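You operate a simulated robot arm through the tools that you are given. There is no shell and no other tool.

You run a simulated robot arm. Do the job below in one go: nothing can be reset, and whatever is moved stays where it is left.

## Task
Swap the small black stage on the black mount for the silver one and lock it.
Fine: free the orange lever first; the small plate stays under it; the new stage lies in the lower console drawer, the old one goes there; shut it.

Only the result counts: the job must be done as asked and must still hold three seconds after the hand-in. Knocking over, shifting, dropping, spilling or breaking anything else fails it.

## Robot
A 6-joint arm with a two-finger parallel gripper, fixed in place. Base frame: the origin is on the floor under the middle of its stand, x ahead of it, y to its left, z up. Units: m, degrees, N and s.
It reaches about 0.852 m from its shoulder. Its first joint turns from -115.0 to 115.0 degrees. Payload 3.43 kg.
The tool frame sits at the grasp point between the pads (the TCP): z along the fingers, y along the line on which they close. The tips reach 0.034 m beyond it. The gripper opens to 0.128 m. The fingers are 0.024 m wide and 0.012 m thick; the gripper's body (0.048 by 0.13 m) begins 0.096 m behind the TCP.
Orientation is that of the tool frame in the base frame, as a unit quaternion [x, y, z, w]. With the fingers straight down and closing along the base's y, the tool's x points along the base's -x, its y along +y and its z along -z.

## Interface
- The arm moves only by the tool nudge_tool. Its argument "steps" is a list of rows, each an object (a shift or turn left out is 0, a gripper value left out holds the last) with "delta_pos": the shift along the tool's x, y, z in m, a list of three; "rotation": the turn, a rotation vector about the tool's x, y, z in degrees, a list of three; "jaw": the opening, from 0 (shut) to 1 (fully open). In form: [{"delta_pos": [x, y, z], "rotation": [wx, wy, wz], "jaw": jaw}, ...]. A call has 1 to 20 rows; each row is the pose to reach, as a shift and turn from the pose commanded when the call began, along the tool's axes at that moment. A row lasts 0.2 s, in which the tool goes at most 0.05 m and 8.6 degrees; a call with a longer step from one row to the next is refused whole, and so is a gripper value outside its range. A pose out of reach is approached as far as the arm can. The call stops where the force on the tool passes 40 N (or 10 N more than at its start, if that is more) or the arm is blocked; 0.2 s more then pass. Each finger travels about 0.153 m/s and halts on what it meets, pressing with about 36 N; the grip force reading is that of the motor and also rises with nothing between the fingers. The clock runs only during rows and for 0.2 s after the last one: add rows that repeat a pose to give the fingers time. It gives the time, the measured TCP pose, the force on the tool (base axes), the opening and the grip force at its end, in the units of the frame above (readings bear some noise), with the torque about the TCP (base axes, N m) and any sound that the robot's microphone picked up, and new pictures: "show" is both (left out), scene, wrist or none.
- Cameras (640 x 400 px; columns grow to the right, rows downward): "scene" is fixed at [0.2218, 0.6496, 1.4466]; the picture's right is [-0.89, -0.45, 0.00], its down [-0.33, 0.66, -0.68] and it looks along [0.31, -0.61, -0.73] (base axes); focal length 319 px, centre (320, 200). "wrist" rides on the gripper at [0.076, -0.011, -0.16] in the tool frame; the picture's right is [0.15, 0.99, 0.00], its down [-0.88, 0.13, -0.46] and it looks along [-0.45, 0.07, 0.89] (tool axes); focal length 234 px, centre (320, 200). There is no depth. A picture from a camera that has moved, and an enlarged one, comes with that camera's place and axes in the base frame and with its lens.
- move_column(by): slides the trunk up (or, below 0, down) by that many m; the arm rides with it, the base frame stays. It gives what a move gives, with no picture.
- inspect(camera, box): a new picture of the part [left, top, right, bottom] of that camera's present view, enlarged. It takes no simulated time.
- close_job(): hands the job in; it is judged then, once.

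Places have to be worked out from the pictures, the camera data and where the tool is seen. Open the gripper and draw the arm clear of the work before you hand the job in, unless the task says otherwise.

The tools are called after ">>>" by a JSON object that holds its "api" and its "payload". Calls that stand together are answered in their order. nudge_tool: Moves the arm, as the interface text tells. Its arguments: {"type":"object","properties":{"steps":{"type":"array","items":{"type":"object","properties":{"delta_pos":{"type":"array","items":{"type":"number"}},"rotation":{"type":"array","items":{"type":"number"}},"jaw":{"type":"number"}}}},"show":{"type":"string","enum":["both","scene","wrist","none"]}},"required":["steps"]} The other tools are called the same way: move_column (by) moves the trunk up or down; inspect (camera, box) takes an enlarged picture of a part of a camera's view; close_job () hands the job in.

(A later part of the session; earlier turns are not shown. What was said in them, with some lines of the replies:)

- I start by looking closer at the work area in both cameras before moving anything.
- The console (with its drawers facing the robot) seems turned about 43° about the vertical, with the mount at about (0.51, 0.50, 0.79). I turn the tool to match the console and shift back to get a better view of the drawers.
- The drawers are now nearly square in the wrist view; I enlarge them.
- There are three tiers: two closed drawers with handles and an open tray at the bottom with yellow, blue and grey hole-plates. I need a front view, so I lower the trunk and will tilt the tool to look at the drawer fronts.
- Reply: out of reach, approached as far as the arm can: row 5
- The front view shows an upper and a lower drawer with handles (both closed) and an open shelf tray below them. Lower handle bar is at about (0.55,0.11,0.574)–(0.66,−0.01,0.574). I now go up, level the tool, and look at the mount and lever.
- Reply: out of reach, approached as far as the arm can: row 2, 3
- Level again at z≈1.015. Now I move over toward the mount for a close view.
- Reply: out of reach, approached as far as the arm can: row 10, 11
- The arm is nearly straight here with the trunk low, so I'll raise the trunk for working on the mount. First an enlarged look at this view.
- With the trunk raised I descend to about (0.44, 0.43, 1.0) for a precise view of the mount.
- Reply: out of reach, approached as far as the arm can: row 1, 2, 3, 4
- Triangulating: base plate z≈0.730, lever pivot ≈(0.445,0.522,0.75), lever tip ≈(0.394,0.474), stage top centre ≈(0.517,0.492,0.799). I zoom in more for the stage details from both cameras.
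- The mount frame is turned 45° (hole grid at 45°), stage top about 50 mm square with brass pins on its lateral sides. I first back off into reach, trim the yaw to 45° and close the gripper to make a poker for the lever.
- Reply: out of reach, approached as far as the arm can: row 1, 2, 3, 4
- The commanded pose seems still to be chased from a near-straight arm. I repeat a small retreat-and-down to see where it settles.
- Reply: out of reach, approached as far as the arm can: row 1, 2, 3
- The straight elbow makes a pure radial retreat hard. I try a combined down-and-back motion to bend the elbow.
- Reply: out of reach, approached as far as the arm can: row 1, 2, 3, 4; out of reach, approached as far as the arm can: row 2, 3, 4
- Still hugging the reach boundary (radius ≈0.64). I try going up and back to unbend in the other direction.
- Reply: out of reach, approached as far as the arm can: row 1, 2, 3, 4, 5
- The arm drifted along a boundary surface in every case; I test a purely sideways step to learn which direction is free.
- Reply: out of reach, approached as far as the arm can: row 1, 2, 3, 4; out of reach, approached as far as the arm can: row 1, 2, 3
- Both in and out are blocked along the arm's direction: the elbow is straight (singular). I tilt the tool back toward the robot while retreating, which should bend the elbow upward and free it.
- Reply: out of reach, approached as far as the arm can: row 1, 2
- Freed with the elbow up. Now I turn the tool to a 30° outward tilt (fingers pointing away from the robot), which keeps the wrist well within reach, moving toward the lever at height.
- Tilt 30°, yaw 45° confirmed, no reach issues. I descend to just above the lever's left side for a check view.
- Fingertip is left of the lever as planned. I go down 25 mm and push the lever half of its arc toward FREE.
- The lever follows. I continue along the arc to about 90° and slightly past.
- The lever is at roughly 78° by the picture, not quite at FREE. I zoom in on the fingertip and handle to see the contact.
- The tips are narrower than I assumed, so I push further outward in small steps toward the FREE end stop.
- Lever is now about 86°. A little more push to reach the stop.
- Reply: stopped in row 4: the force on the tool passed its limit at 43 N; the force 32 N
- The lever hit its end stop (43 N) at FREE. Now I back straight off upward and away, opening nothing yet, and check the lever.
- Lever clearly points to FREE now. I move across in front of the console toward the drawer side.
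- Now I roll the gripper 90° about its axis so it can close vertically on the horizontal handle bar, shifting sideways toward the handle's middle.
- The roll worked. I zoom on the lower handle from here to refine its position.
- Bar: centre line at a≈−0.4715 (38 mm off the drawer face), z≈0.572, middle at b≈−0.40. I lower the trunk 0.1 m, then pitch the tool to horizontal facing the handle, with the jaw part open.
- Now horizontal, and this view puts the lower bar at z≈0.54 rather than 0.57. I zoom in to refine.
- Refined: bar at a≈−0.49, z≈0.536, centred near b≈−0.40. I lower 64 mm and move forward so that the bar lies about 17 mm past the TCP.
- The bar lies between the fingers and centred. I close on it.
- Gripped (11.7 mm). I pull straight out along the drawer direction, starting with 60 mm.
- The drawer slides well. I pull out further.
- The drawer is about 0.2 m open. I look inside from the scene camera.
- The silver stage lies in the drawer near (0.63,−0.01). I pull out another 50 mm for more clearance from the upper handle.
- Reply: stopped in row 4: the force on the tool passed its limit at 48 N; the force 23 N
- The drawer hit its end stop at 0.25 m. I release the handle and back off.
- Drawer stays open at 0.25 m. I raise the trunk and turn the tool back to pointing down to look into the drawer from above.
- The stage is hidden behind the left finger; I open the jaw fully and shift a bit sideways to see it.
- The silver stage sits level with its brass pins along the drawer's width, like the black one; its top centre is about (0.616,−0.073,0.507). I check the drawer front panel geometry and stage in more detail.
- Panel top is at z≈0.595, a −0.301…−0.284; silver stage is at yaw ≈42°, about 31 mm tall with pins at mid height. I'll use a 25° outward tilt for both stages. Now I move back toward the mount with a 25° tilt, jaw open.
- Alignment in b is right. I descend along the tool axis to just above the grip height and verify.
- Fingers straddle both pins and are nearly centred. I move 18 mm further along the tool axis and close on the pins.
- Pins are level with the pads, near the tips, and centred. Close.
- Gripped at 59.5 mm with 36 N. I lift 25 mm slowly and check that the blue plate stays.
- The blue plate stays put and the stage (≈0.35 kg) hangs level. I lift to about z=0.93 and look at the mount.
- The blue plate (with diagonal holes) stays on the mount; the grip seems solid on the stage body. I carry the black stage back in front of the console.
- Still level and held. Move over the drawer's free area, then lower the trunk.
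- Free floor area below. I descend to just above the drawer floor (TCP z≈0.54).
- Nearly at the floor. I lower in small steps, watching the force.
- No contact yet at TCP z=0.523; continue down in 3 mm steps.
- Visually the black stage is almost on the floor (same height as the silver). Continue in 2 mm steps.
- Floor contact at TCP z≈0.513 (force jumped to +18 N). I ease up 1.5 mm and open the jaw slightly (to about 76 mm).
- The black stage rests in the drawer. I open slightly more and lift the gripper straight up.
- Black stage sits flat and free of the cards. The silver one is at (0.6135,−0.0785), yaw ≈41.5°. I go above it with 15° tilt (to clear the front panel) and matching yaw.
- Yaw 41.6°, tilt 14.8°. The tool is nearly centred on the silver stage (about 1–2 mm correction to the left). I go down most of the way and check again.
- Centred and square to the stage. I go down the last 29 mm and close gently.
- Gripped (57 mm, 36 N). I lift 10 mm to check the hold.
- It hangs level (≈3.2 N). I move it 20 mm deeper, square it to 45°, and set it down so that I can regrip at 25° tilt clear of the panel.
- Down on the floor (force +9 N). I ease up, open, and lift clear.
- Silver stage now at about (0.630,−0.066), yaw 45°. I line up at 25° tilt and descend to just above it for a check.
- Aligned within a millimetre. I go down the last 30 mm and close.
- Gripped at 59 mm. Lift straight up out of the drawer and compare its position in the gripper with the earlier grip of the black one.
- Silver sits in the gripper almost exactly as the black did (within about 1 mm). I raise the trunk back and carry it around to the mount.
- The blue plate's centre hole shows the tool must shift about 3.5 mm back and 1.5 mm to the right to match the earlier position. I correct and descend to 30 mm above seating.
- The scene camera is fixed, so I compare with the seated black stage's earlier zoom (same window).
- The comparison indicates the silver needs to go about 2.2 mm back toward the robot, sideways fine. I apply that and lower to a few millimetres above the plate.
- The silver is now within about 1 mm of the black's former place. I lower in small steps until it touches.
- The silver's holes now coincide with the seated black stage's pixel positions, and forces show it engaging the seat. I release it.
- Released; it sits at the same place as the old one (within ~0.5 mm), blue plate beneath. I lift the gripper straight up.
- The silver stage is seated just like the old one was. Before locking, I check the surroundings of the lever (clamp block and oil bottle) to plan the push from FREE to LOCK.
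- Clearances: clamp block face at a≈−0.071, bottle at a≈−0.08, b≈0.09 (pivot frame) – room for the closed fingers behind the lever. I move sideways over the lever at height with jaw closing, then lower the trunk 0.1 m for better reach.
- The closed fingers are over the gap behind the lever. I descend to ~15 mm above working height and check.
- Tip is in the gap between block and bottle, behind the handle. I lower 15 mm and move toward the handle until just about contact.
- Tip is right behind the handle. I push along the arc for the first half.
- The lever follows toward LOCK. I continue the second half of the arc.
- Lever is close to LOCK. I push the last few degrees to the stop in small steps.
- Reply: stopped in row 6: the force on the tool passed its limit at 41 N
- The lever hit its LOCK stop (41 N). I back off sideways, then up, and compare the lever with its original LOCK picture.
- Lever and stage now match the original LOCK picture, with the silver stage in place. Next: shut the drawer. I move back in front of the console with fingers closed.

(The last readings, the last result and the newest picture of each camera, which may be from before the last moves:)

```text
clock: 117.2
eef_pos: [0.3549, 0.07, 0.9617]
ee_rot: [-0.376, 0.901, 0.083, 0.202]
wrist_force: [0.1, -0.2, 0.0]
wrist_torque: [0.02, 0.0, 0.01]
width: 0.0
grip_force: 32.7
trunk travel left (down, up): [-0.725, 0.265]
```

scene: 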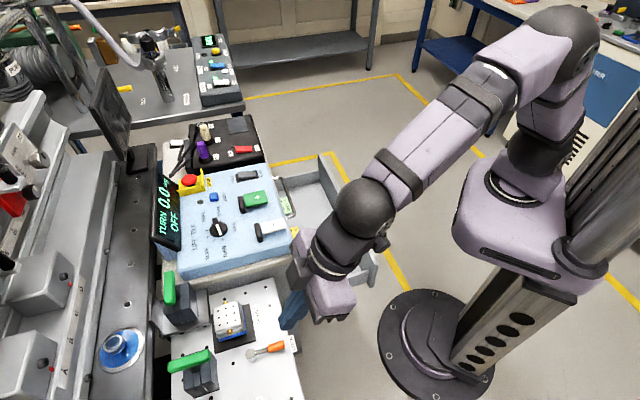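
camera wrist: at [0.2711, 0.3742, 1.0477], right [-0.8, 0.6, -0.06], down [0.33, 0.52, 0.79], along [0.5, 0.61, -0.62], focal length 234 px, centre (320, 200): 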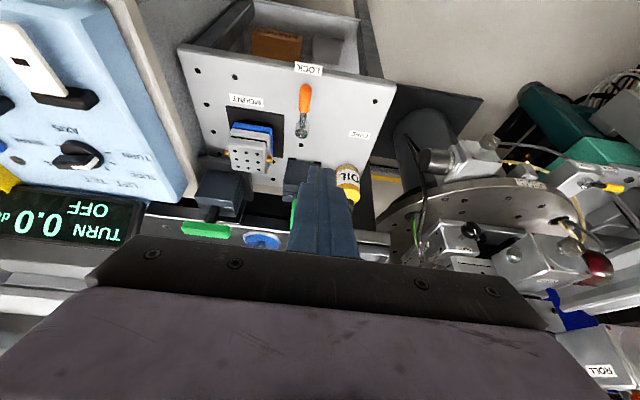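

>>> {"api": "nudge_tool", "payload": {"steps": [{"delta_pos": [0.0179, -0.035, -0.0011], "rotation": [0, 0, 0]}, {"delta_pos": [0.0358, -0.07, -0.0021], "rotation": [0, -4, 0]}, {"delta_pos": [0.0538, -0.105, -0.0032], "rotation": [0, -11, 0]}, {"delta_pos": [0.0717, -0.14, -0.0043], "rotation": [0, -19, 0]}, {"delta_pos": [0.0896, -0.17, -0.0053], "rotation": [0, -27, 0]}, {"delta_pos": [0.1075, -0.2, -0.0064], "rotation": [0, -35, 0]}, {"delta_pos": [0.1255, -0.2, -0.0075], "rotation": [0, -43, 0]}, {"delta_pos": [0.1434, -0.2, -0.0085], "rotation": [0, -51, 0]}, {"delta_pos": [0.1613, -0.2, -0.0096], "rotation": [0, -58, 0]}, {"delta_pos": [0.1613, -0.2, -0.0096], "rotation": [0, -64.8, 0]}], "show": "both"}}

```text
clock: 119.4
eef_pos: [0.3912, -0.1771, 0.9011]
ee_rot: [-0.274, 0.652, 0.272, 0.653]
wrist_force: [-0.3, -0.5, -0.4]
wrist_torque: [0.0, -0.01, -0.01]
width: 0.0
grip_force: 32.4
trunk travel left (down, up): [-0.725, 0.265]
camera wrist: at [0.2867, -0.2973, 0.827], right [-0.7, 0.69, -0.15], down [-0.42, -0.23, 0.88], along [0.58, 0.68, 0.45], focal length 234 px, centre (320, 200)
```

scene: 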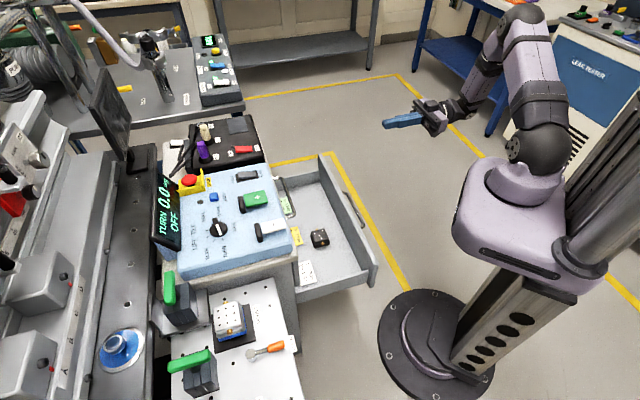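
wrist: 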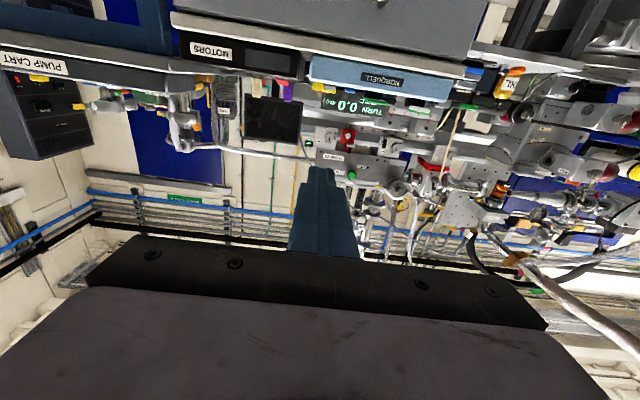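

Horizontal, pointing at the drawer, fingers closed. I lower the trunk 0.331 m so the fingertips are at z≈0.57, above the handle bar and below the panel's top edge.

>>> {"api": "move_column", "payload": {"by": -0.331}}

>>> {"api": "nudge_tool", "payload": {"steps": [{"delta_pos": [0, 0, 0.02]}, {"delta_pos": [0, 0, 0.05]}, {"delta_pos": [0, 0, 0.08]}], "show": "scene"}}

>>> {"api": "inspect", "payload": {"camera": "scene", "box": [270, 130, 430, 290]}}

```text
clock: 122.7
eef_pos: [0.3915, -0.1752, 0.5697]
ee_rot: [-0.274, 0.653, 0.272, 0.652]
wrist_force: [0.5, 0.9, 0.4]
wrist_torque: [-0.03, 0.0, 0.02]
width: 0.0002
grip_force: 33.0
trunk travel left (down, up): [-0.394, 0.596]
```

```text
clock: 123.5
eef_pos: [0.4461, -0.1184, 0.5684]
ee_rot: [-0.272, 0.653, 0.271, 0.653]
wrist_force: [-1.2, -0.5, 0.4]
wrist_torque: [0.0, 0.01, 0.01]
width: 0.0002
grip_force: 32.8
trunk travel left (down, up): [-0.394, 0.596]
```

scene: 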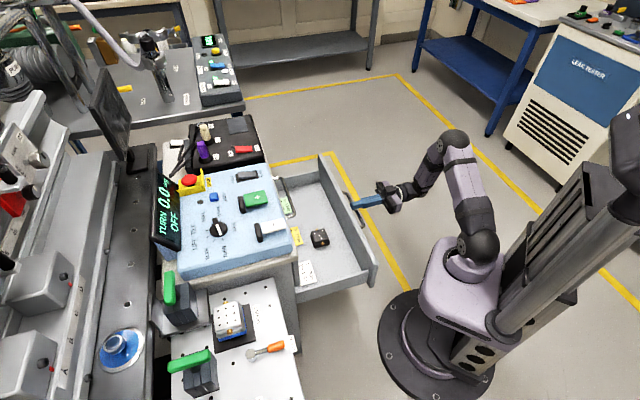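

```text
2.50 times, centred on (350, 210) of scene
camera zoom: at [0.2218, 0.6496, 1.4466], right [-0.89, -0.45, 0.0], down [-0.33, 0.66, -0.68], along [0.31, -0.61, -0.73], focal length 798 px, centre (245, 175)
```

zoom: 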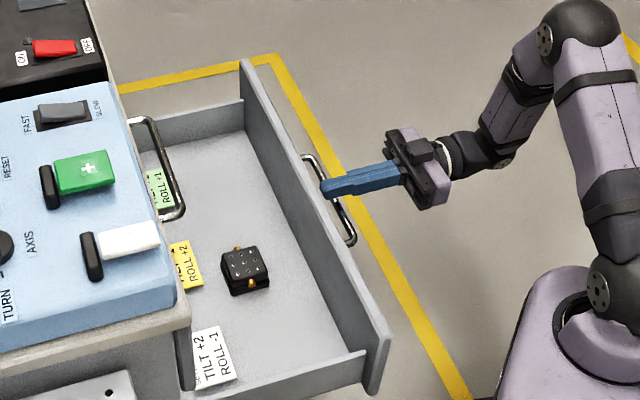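

Fingertip is above the bar, just before the panel. I push the drawer in slowly.

>>> {"api": "nudge_tool", "payload": {"steps": [{"delta_pos": [0, 0, 0.01]}, {"delta_pos": [0, 0, 0.02]}, {"delta_pos": [0, 0, 0.032]}, {"delta_pos": [0, 0, 0.045]}, {"delta_pos": [0, 0, 0.06]}, {"delta_pos": [0, 0, 0.075]}, {"delta_pos": [0, 0, 0.09]}, {"delta_pos": [0, 0, 0.105]}, {"delta_pos": [0, 0, 0.12]}, {"delta_pos": [0, 0, 0.13]}, {"delta_pos": [0, 0, 0.138]}], "show": "scene"}}

>>> {"api": "inspect", "payload": {"camera": "scene", "box": [260, 130, 420, 290]}}

```text
clock: 125.9
eef_pos: [0.5451, -0.0197, 0.5701]
ee_rot: [-0.272, 0.652, 0.273, 0.652]
wrist_force: [0.1, -0.4, -0.4]
wrist_torque: [-0.01, 0.01, -0.01]
width: 0.0
grip_force: 32.8
trunk travel left (down, up): [-0.394, 0.596]
```

scene: 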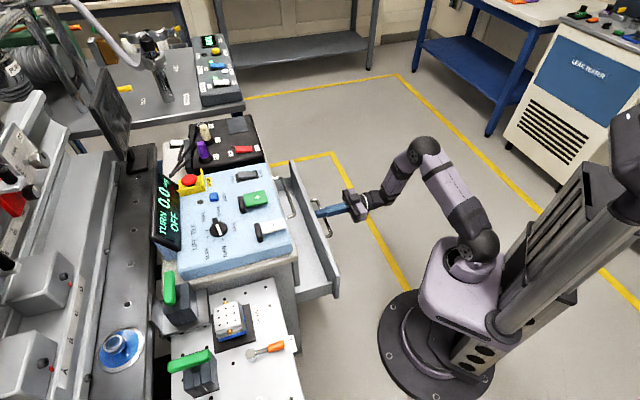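

```text
2.50 times, centred on (340, 210) of scene
camera zoom: at [0.2218, 0.6496, 1.4466], right [-0.89, -0.45, 0.0], down [-0.33, 0.66, -0.68], along [0.31, -0.61, -0.73], focal length 798 px, centre (270, 175)
```

zoom: 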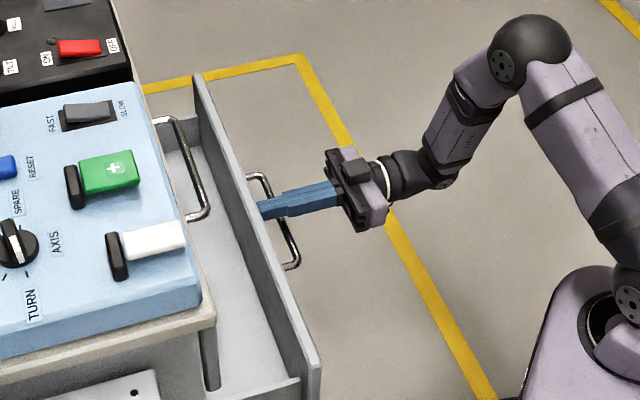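

The drawer slides in with the black stage inside. I push the rest until it stops.

>>> {"api": "nudge_tool", "payload": {"steps": [{"delta_pos": [0, 0, 0.01]}, {"delta_pos": [0, 0, 0.025]}, {"delta_pos": [0, 0, 0.04]}, {"delta_pos": [0, 0, 0.055]}, {"delta_pos": [0, 0, 0.07]}, {"delta_pos": [0, 0, 0.085]}, {"delta_pos": [0, 0, 0.1]}, {"delta_pos": [0, 0, 0.11]}, {"delta_pos": [0, 0, 0.118]}, {"delta_pos": [0, 0, 0.124]}, {"delta_pos": [0, 0, 0.13]}, {"delta_pos": [0, 0, 0.136]}], "show": "scene"}}

>>> {"api": "inspect", "payload": {"camera": "scene", "box": [240, 130, 400, 290]}}

```text
clock: 128.3
eef_pos: [0.6329, 0.0697, 0.5711]
ee_rot: [-0.272, 0.653, 0.273, 0.652]
wrist_force: [-18.3, -9.9, 5.6]
wrist_torque: [0.16, -0.2, 0.09]
width: 0.0002
grip_force: 33.4
trunk travel left (down, up): [-0.394, 0.596]
stopped in row 12: the force on the tool passed its limit at 51 N (the readings are from after the stop); the commanded pose is now the measured one
```

scene: 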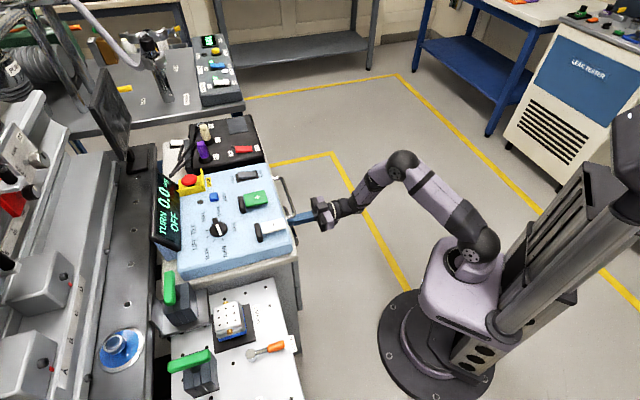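

```text
2.50 times, centred on (320, 210) of scene
camera zoom: at [0.2218, 0.6496, 1.4466], right [-0.89, -0.45, 0.0], down [-0.33, 0.66, -0.68], along [0.31, -0.61, -0.73], focal length 798 px, centre (320, 175)
```

zoom: 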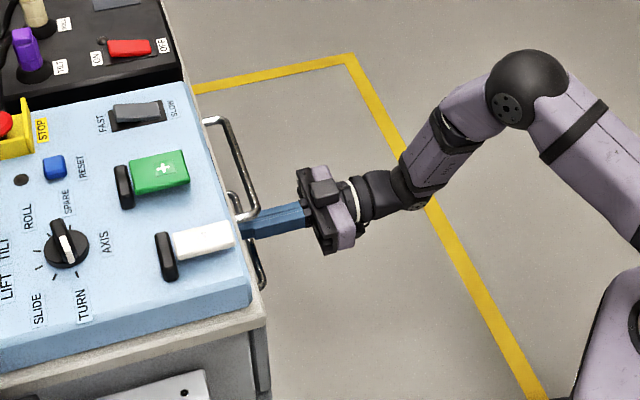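

The drawer stopped at its closed position (fingertip a≈−0.531, panel's closed face −0.532). I retreat and check that it is flush.

>>> {"api": "nudge_tool", "payload": {"steps": [{"delta_pos": [0, 0, -0.03]}, {"delta_pos": [0, 0, -0.07]}, {"delta_pos": [0, 0, -0.11]}, {"delta_pos": [0, 0, -0.15]}, {"delta_pos": [0, 0, -0.19]}], "show": "none"}}

>>> {"api": "move_column", "payload": {"by": 0.25}}

>>> {"api": "nudge_tool", "payload": {"steps": [{"rotation": [0, 8, 0]}, {"rotation": [0, 16, 0]}, {"rotation": [0, 24, 0]}, {"rotation": [0, 32, 0]}, {"rotation": [0, 40, 0]}, {"rotation": [0, 48, 0]}], "show": "both"}}

>>> {"api": "inspect", "payload": {"camera": "wrist", "box": [180, 20, 440, 240]}}

```text
clock: 129.5
eef_pos: [0.4993, -0.0649, 0.5683]
ee_rot: [-0.273, 0.654, 0.273, 0.651]
wrist_force: [0.0, 0.5, -0.9]
wrist_torque: [-0.01, -0.01, 0.0]
width: 0.0
grip_force: 33.0
trunk travel left (down, up): [-0.394, 0.596]
```

```text
clock: 132.1
eef_pos: [0.5004, -0.0643, 0.8188]
ee_rot: [-0.272, 0.655, 0.272, 0.651]
wrist_force: [0.2, 0.3, 0.0]
wrist_torque: [-0.03, -0.02, -0.03]
width: 0.0
grip_force: 33.1
trunk travel left (down, up): [-0.644, 0.346]
```

```text
clock: 133.5
eef_pos: [0.5003, -0.065, 0.82]
ee_rot: [-0.36, 0.863, 0.136, 0.328]
wrist_force: [0.3, -0.5, 0.5]
wrist_torque: [-0.01, -0.02, 0.0]
width: 0.0002
grip_force: 32.8
trunk travel left (down, up): [-0.644, 0.346]
camera wrist: at [0.3925, -0.188, 0.8897], right [-0.78, 0.62, -0.1], down [0.16, 0.34, 0.93], along [0.61, 0.71, -0.37], focal length 234 px, centre (320, 200)
```

scene: 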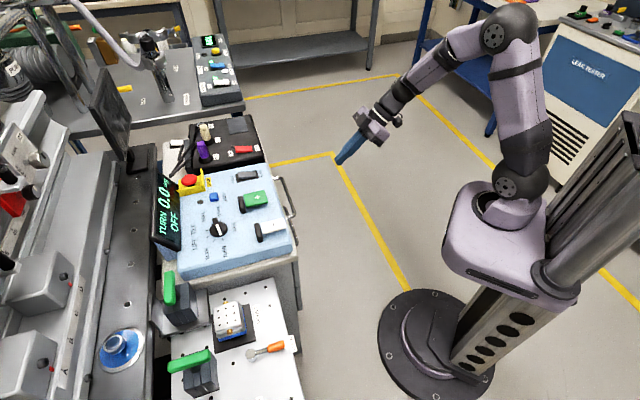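
wrist: 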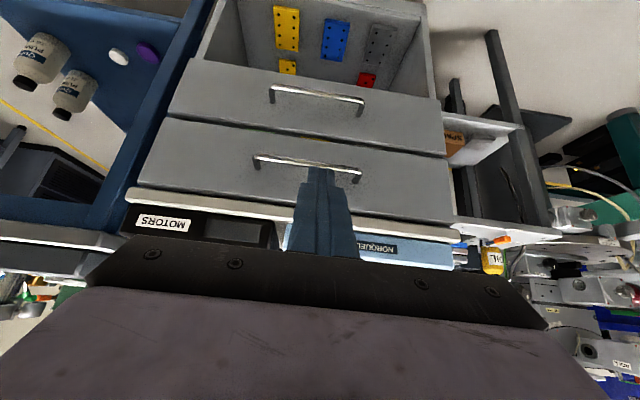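

```text
1.82 times, centred on (310, 130) of wrist
camera zoom: at [0.3925, -0.188, 0.8897], right [-0.78, 0.62, -0.1], down [0.16, 0.34, 0.93], along [0.61, 0.71, -0.37], focal length 426 px, centre (338, 327)
```

zoom: 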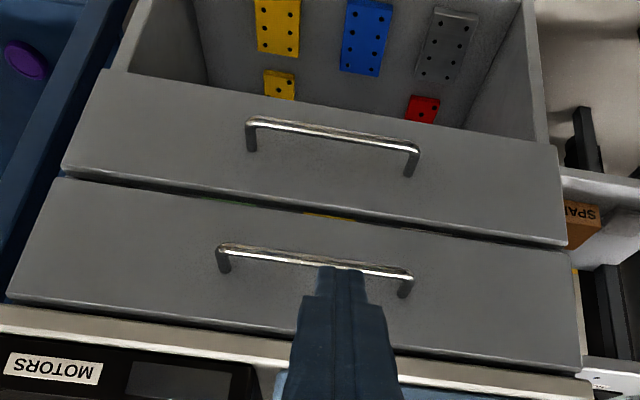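

Both drawer fronts look flush. I compare with the very first scene zoom (same window) for the handle positions.

>>> {"api": "inspect", "payload": {"camera": "scene", "box": [140, 100, 320, 290]}}

>>> {"api": "inspect", "payload": {"camera": "wrist", "box": [350, 60, 470, 240]}}

>>> {"api": "inspect", "payload": {"camera": "scene", "box": [260, 160, 320, 220]}}

```text
2.11 times, centred on (230, 195) of scene
camera zoom: at [0.2218, 0.6496, 1.4466], right [-0.89, -0.45, 0.0], down [-0.33, 0.66, -0.68], along [0.31, -0.61, -0.73], focal length 672 px, centre (510, 210)
```

zoom: 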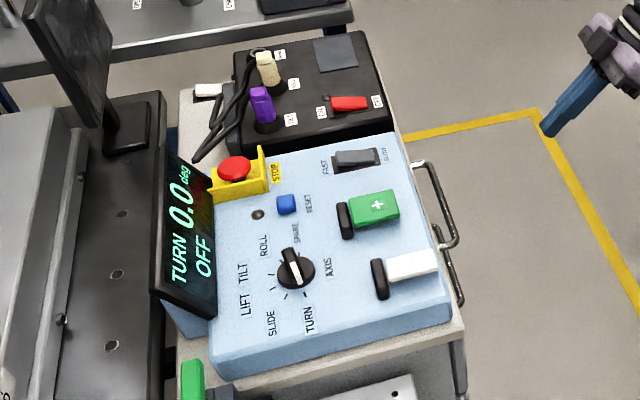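

```text
2.22 times, centred on (410, 150) of wrist
camera zoom: at [0.3925, -0.188, 0.8897], right [-0.78, 0.62, -0.1], down [0.16, 0.34, 0.93], along [0.61, 0.71, -0.37], focal length 520 px, centre (120, 311)
```

zoom: 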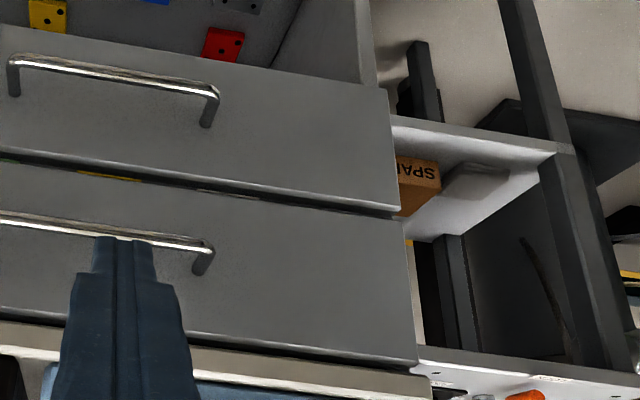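

```text
6.67 times, centred on (290, 190) of scene
camera zoom: at [0.2218, 0.6496, 1.4466], right [-0.89, -0.45, 0.0], down [-0.33, 0.66, -0.68], along [0.31, -0.61, -0.73], focal length 2129 px, centre (520, 267)
```

zoom: 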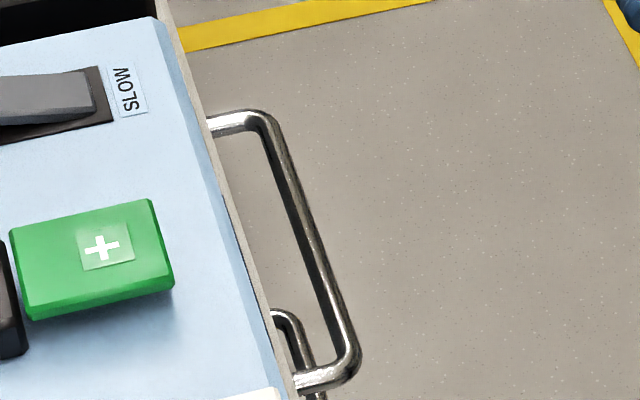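

Handle positions equal the initial ones, so the drawer is shut. I do a final check of lever and stage at the same windows as at the start.

>>> {"api": "inspect", "payload": {"camera": "scene", "box": [235, 325, 315, 400]}}

>>> {"api": "inspect", "payload": {"camera": "scene", "box": [205, 290, 265, 350]}}

```text
5.33 times, centred on (275, 362) of scene
camera zoom: at [0.2218, 0.6496, 1.4466], right [-0.89, -0.45, 0.0], down [-0.33, 0.66, -0.68], along [0.31, -0.61, -0.73], focal length 1703 px, centre (560, -667)
```

zoom: 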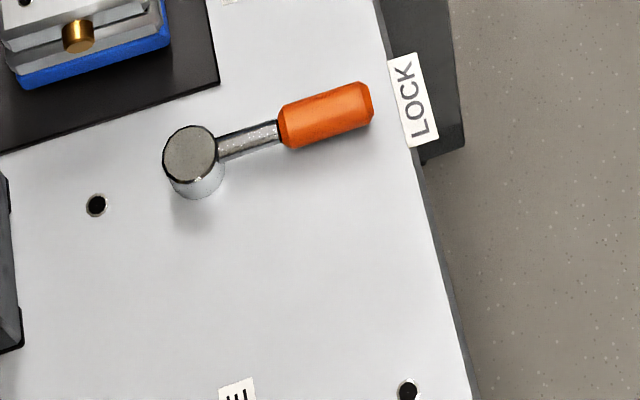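

```text
6.67 times, centred on (235, 320) of scene
camera zoom: at [0.2218, 0.6496, 1.4466], right [-0.89, -0.45, 0.0], down [-0.33, 0.66, -0.68], along [0.31, -0.61, -0.73], focal length 2129 px, centre (887, -600)
```

zoom: 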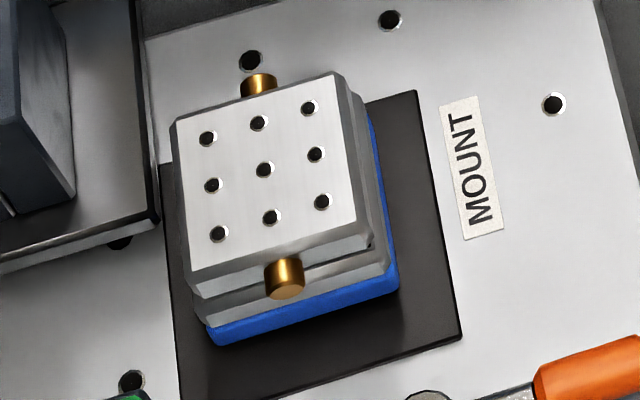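

Lever, silver stage and blue plate match the original locked picture. I open the gripper and draw the arm up and away before handing in.

>>> {"api": "nudge_tool", "payload": {"steps": [{"delta_pos": [-0.0141, 0, -0.041], "jaw": 0.5}, {"delta_pos": [-0.0282, 0, -0.082], "jaw": 1.0}, {"delta_pos": [-0.0423, 0, -0.123], "jaw": 1.0}, {"delta_pos": [-0.0423, 0, -0.123], "jaw": 1.0}, {"delta_pos": [-0.0423, 0, -0.123], "jaw": 1.0}], "show": "both"}}

```text
clock: 134.7
eef_pos: [0.4639, -0.1009, 0.9391]
ee_rot: [-0.359, 0.863, 0.138, 0.328]
wrist_force: [0.6, 0.7, -0.2]
wrist_torque: [0.03, 0.02, 0.02]
width: 0.1277
grip_force: 0.1
trunk travel left (down, up): [-0.644, 0.346]
camera wrist: at [0.3566, -0.2242, 1.0085], right [-0.78, 0.62, -0.1], down [0.16, 0.34, 0.93], along [0.61, 0.71, -0.36], focal length 234 px, centre (320, 200)
```

scene: 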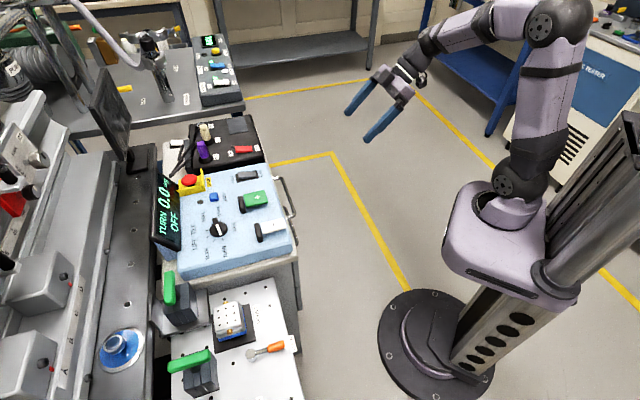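
wrist: 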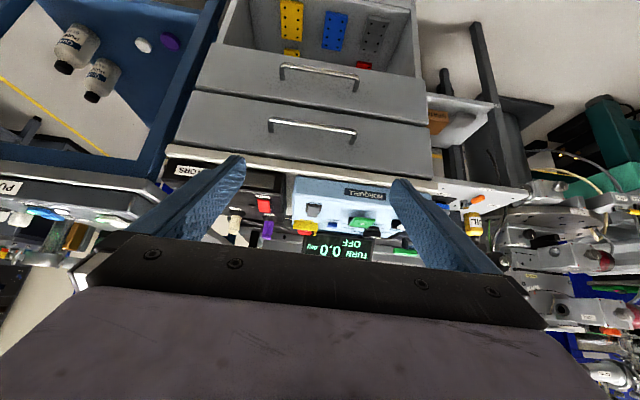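

Both drawers are shut, the silver stage sits on the blue plate with the lever at LOCK, the gripper is open and clear. I hand the job in.

>>> {"api": "close_job", "payload": {}}

```text
The job is handed in.
```

The stages are swapped: the silver stage is on the black mount, locked, and I've handed the job in. The hand-in gave no verdict back, so this rests on my own checks before it.

- **Lever:** I freed it first and pushed it back to LOCK after the swap, to a hard stop both times. It now matches its starting picture.
- **Silver stage:** it sits on the blue plate, which never moved. Its hole pattern is within about half a millimetre of where the black stage's was.
- **Black stage:** it is flat on the floor of the lower drawer, clear of the three setting cards.
- **Drawer:** I pushed it in until it stopped. The handles are back where they were at the start.

Before the final grip I moved the silver stage about 2 cm deeper inside the drawer, so the gripper would clear the front panel. In the pictures, the clamps and the oil bottle look undisturbed.
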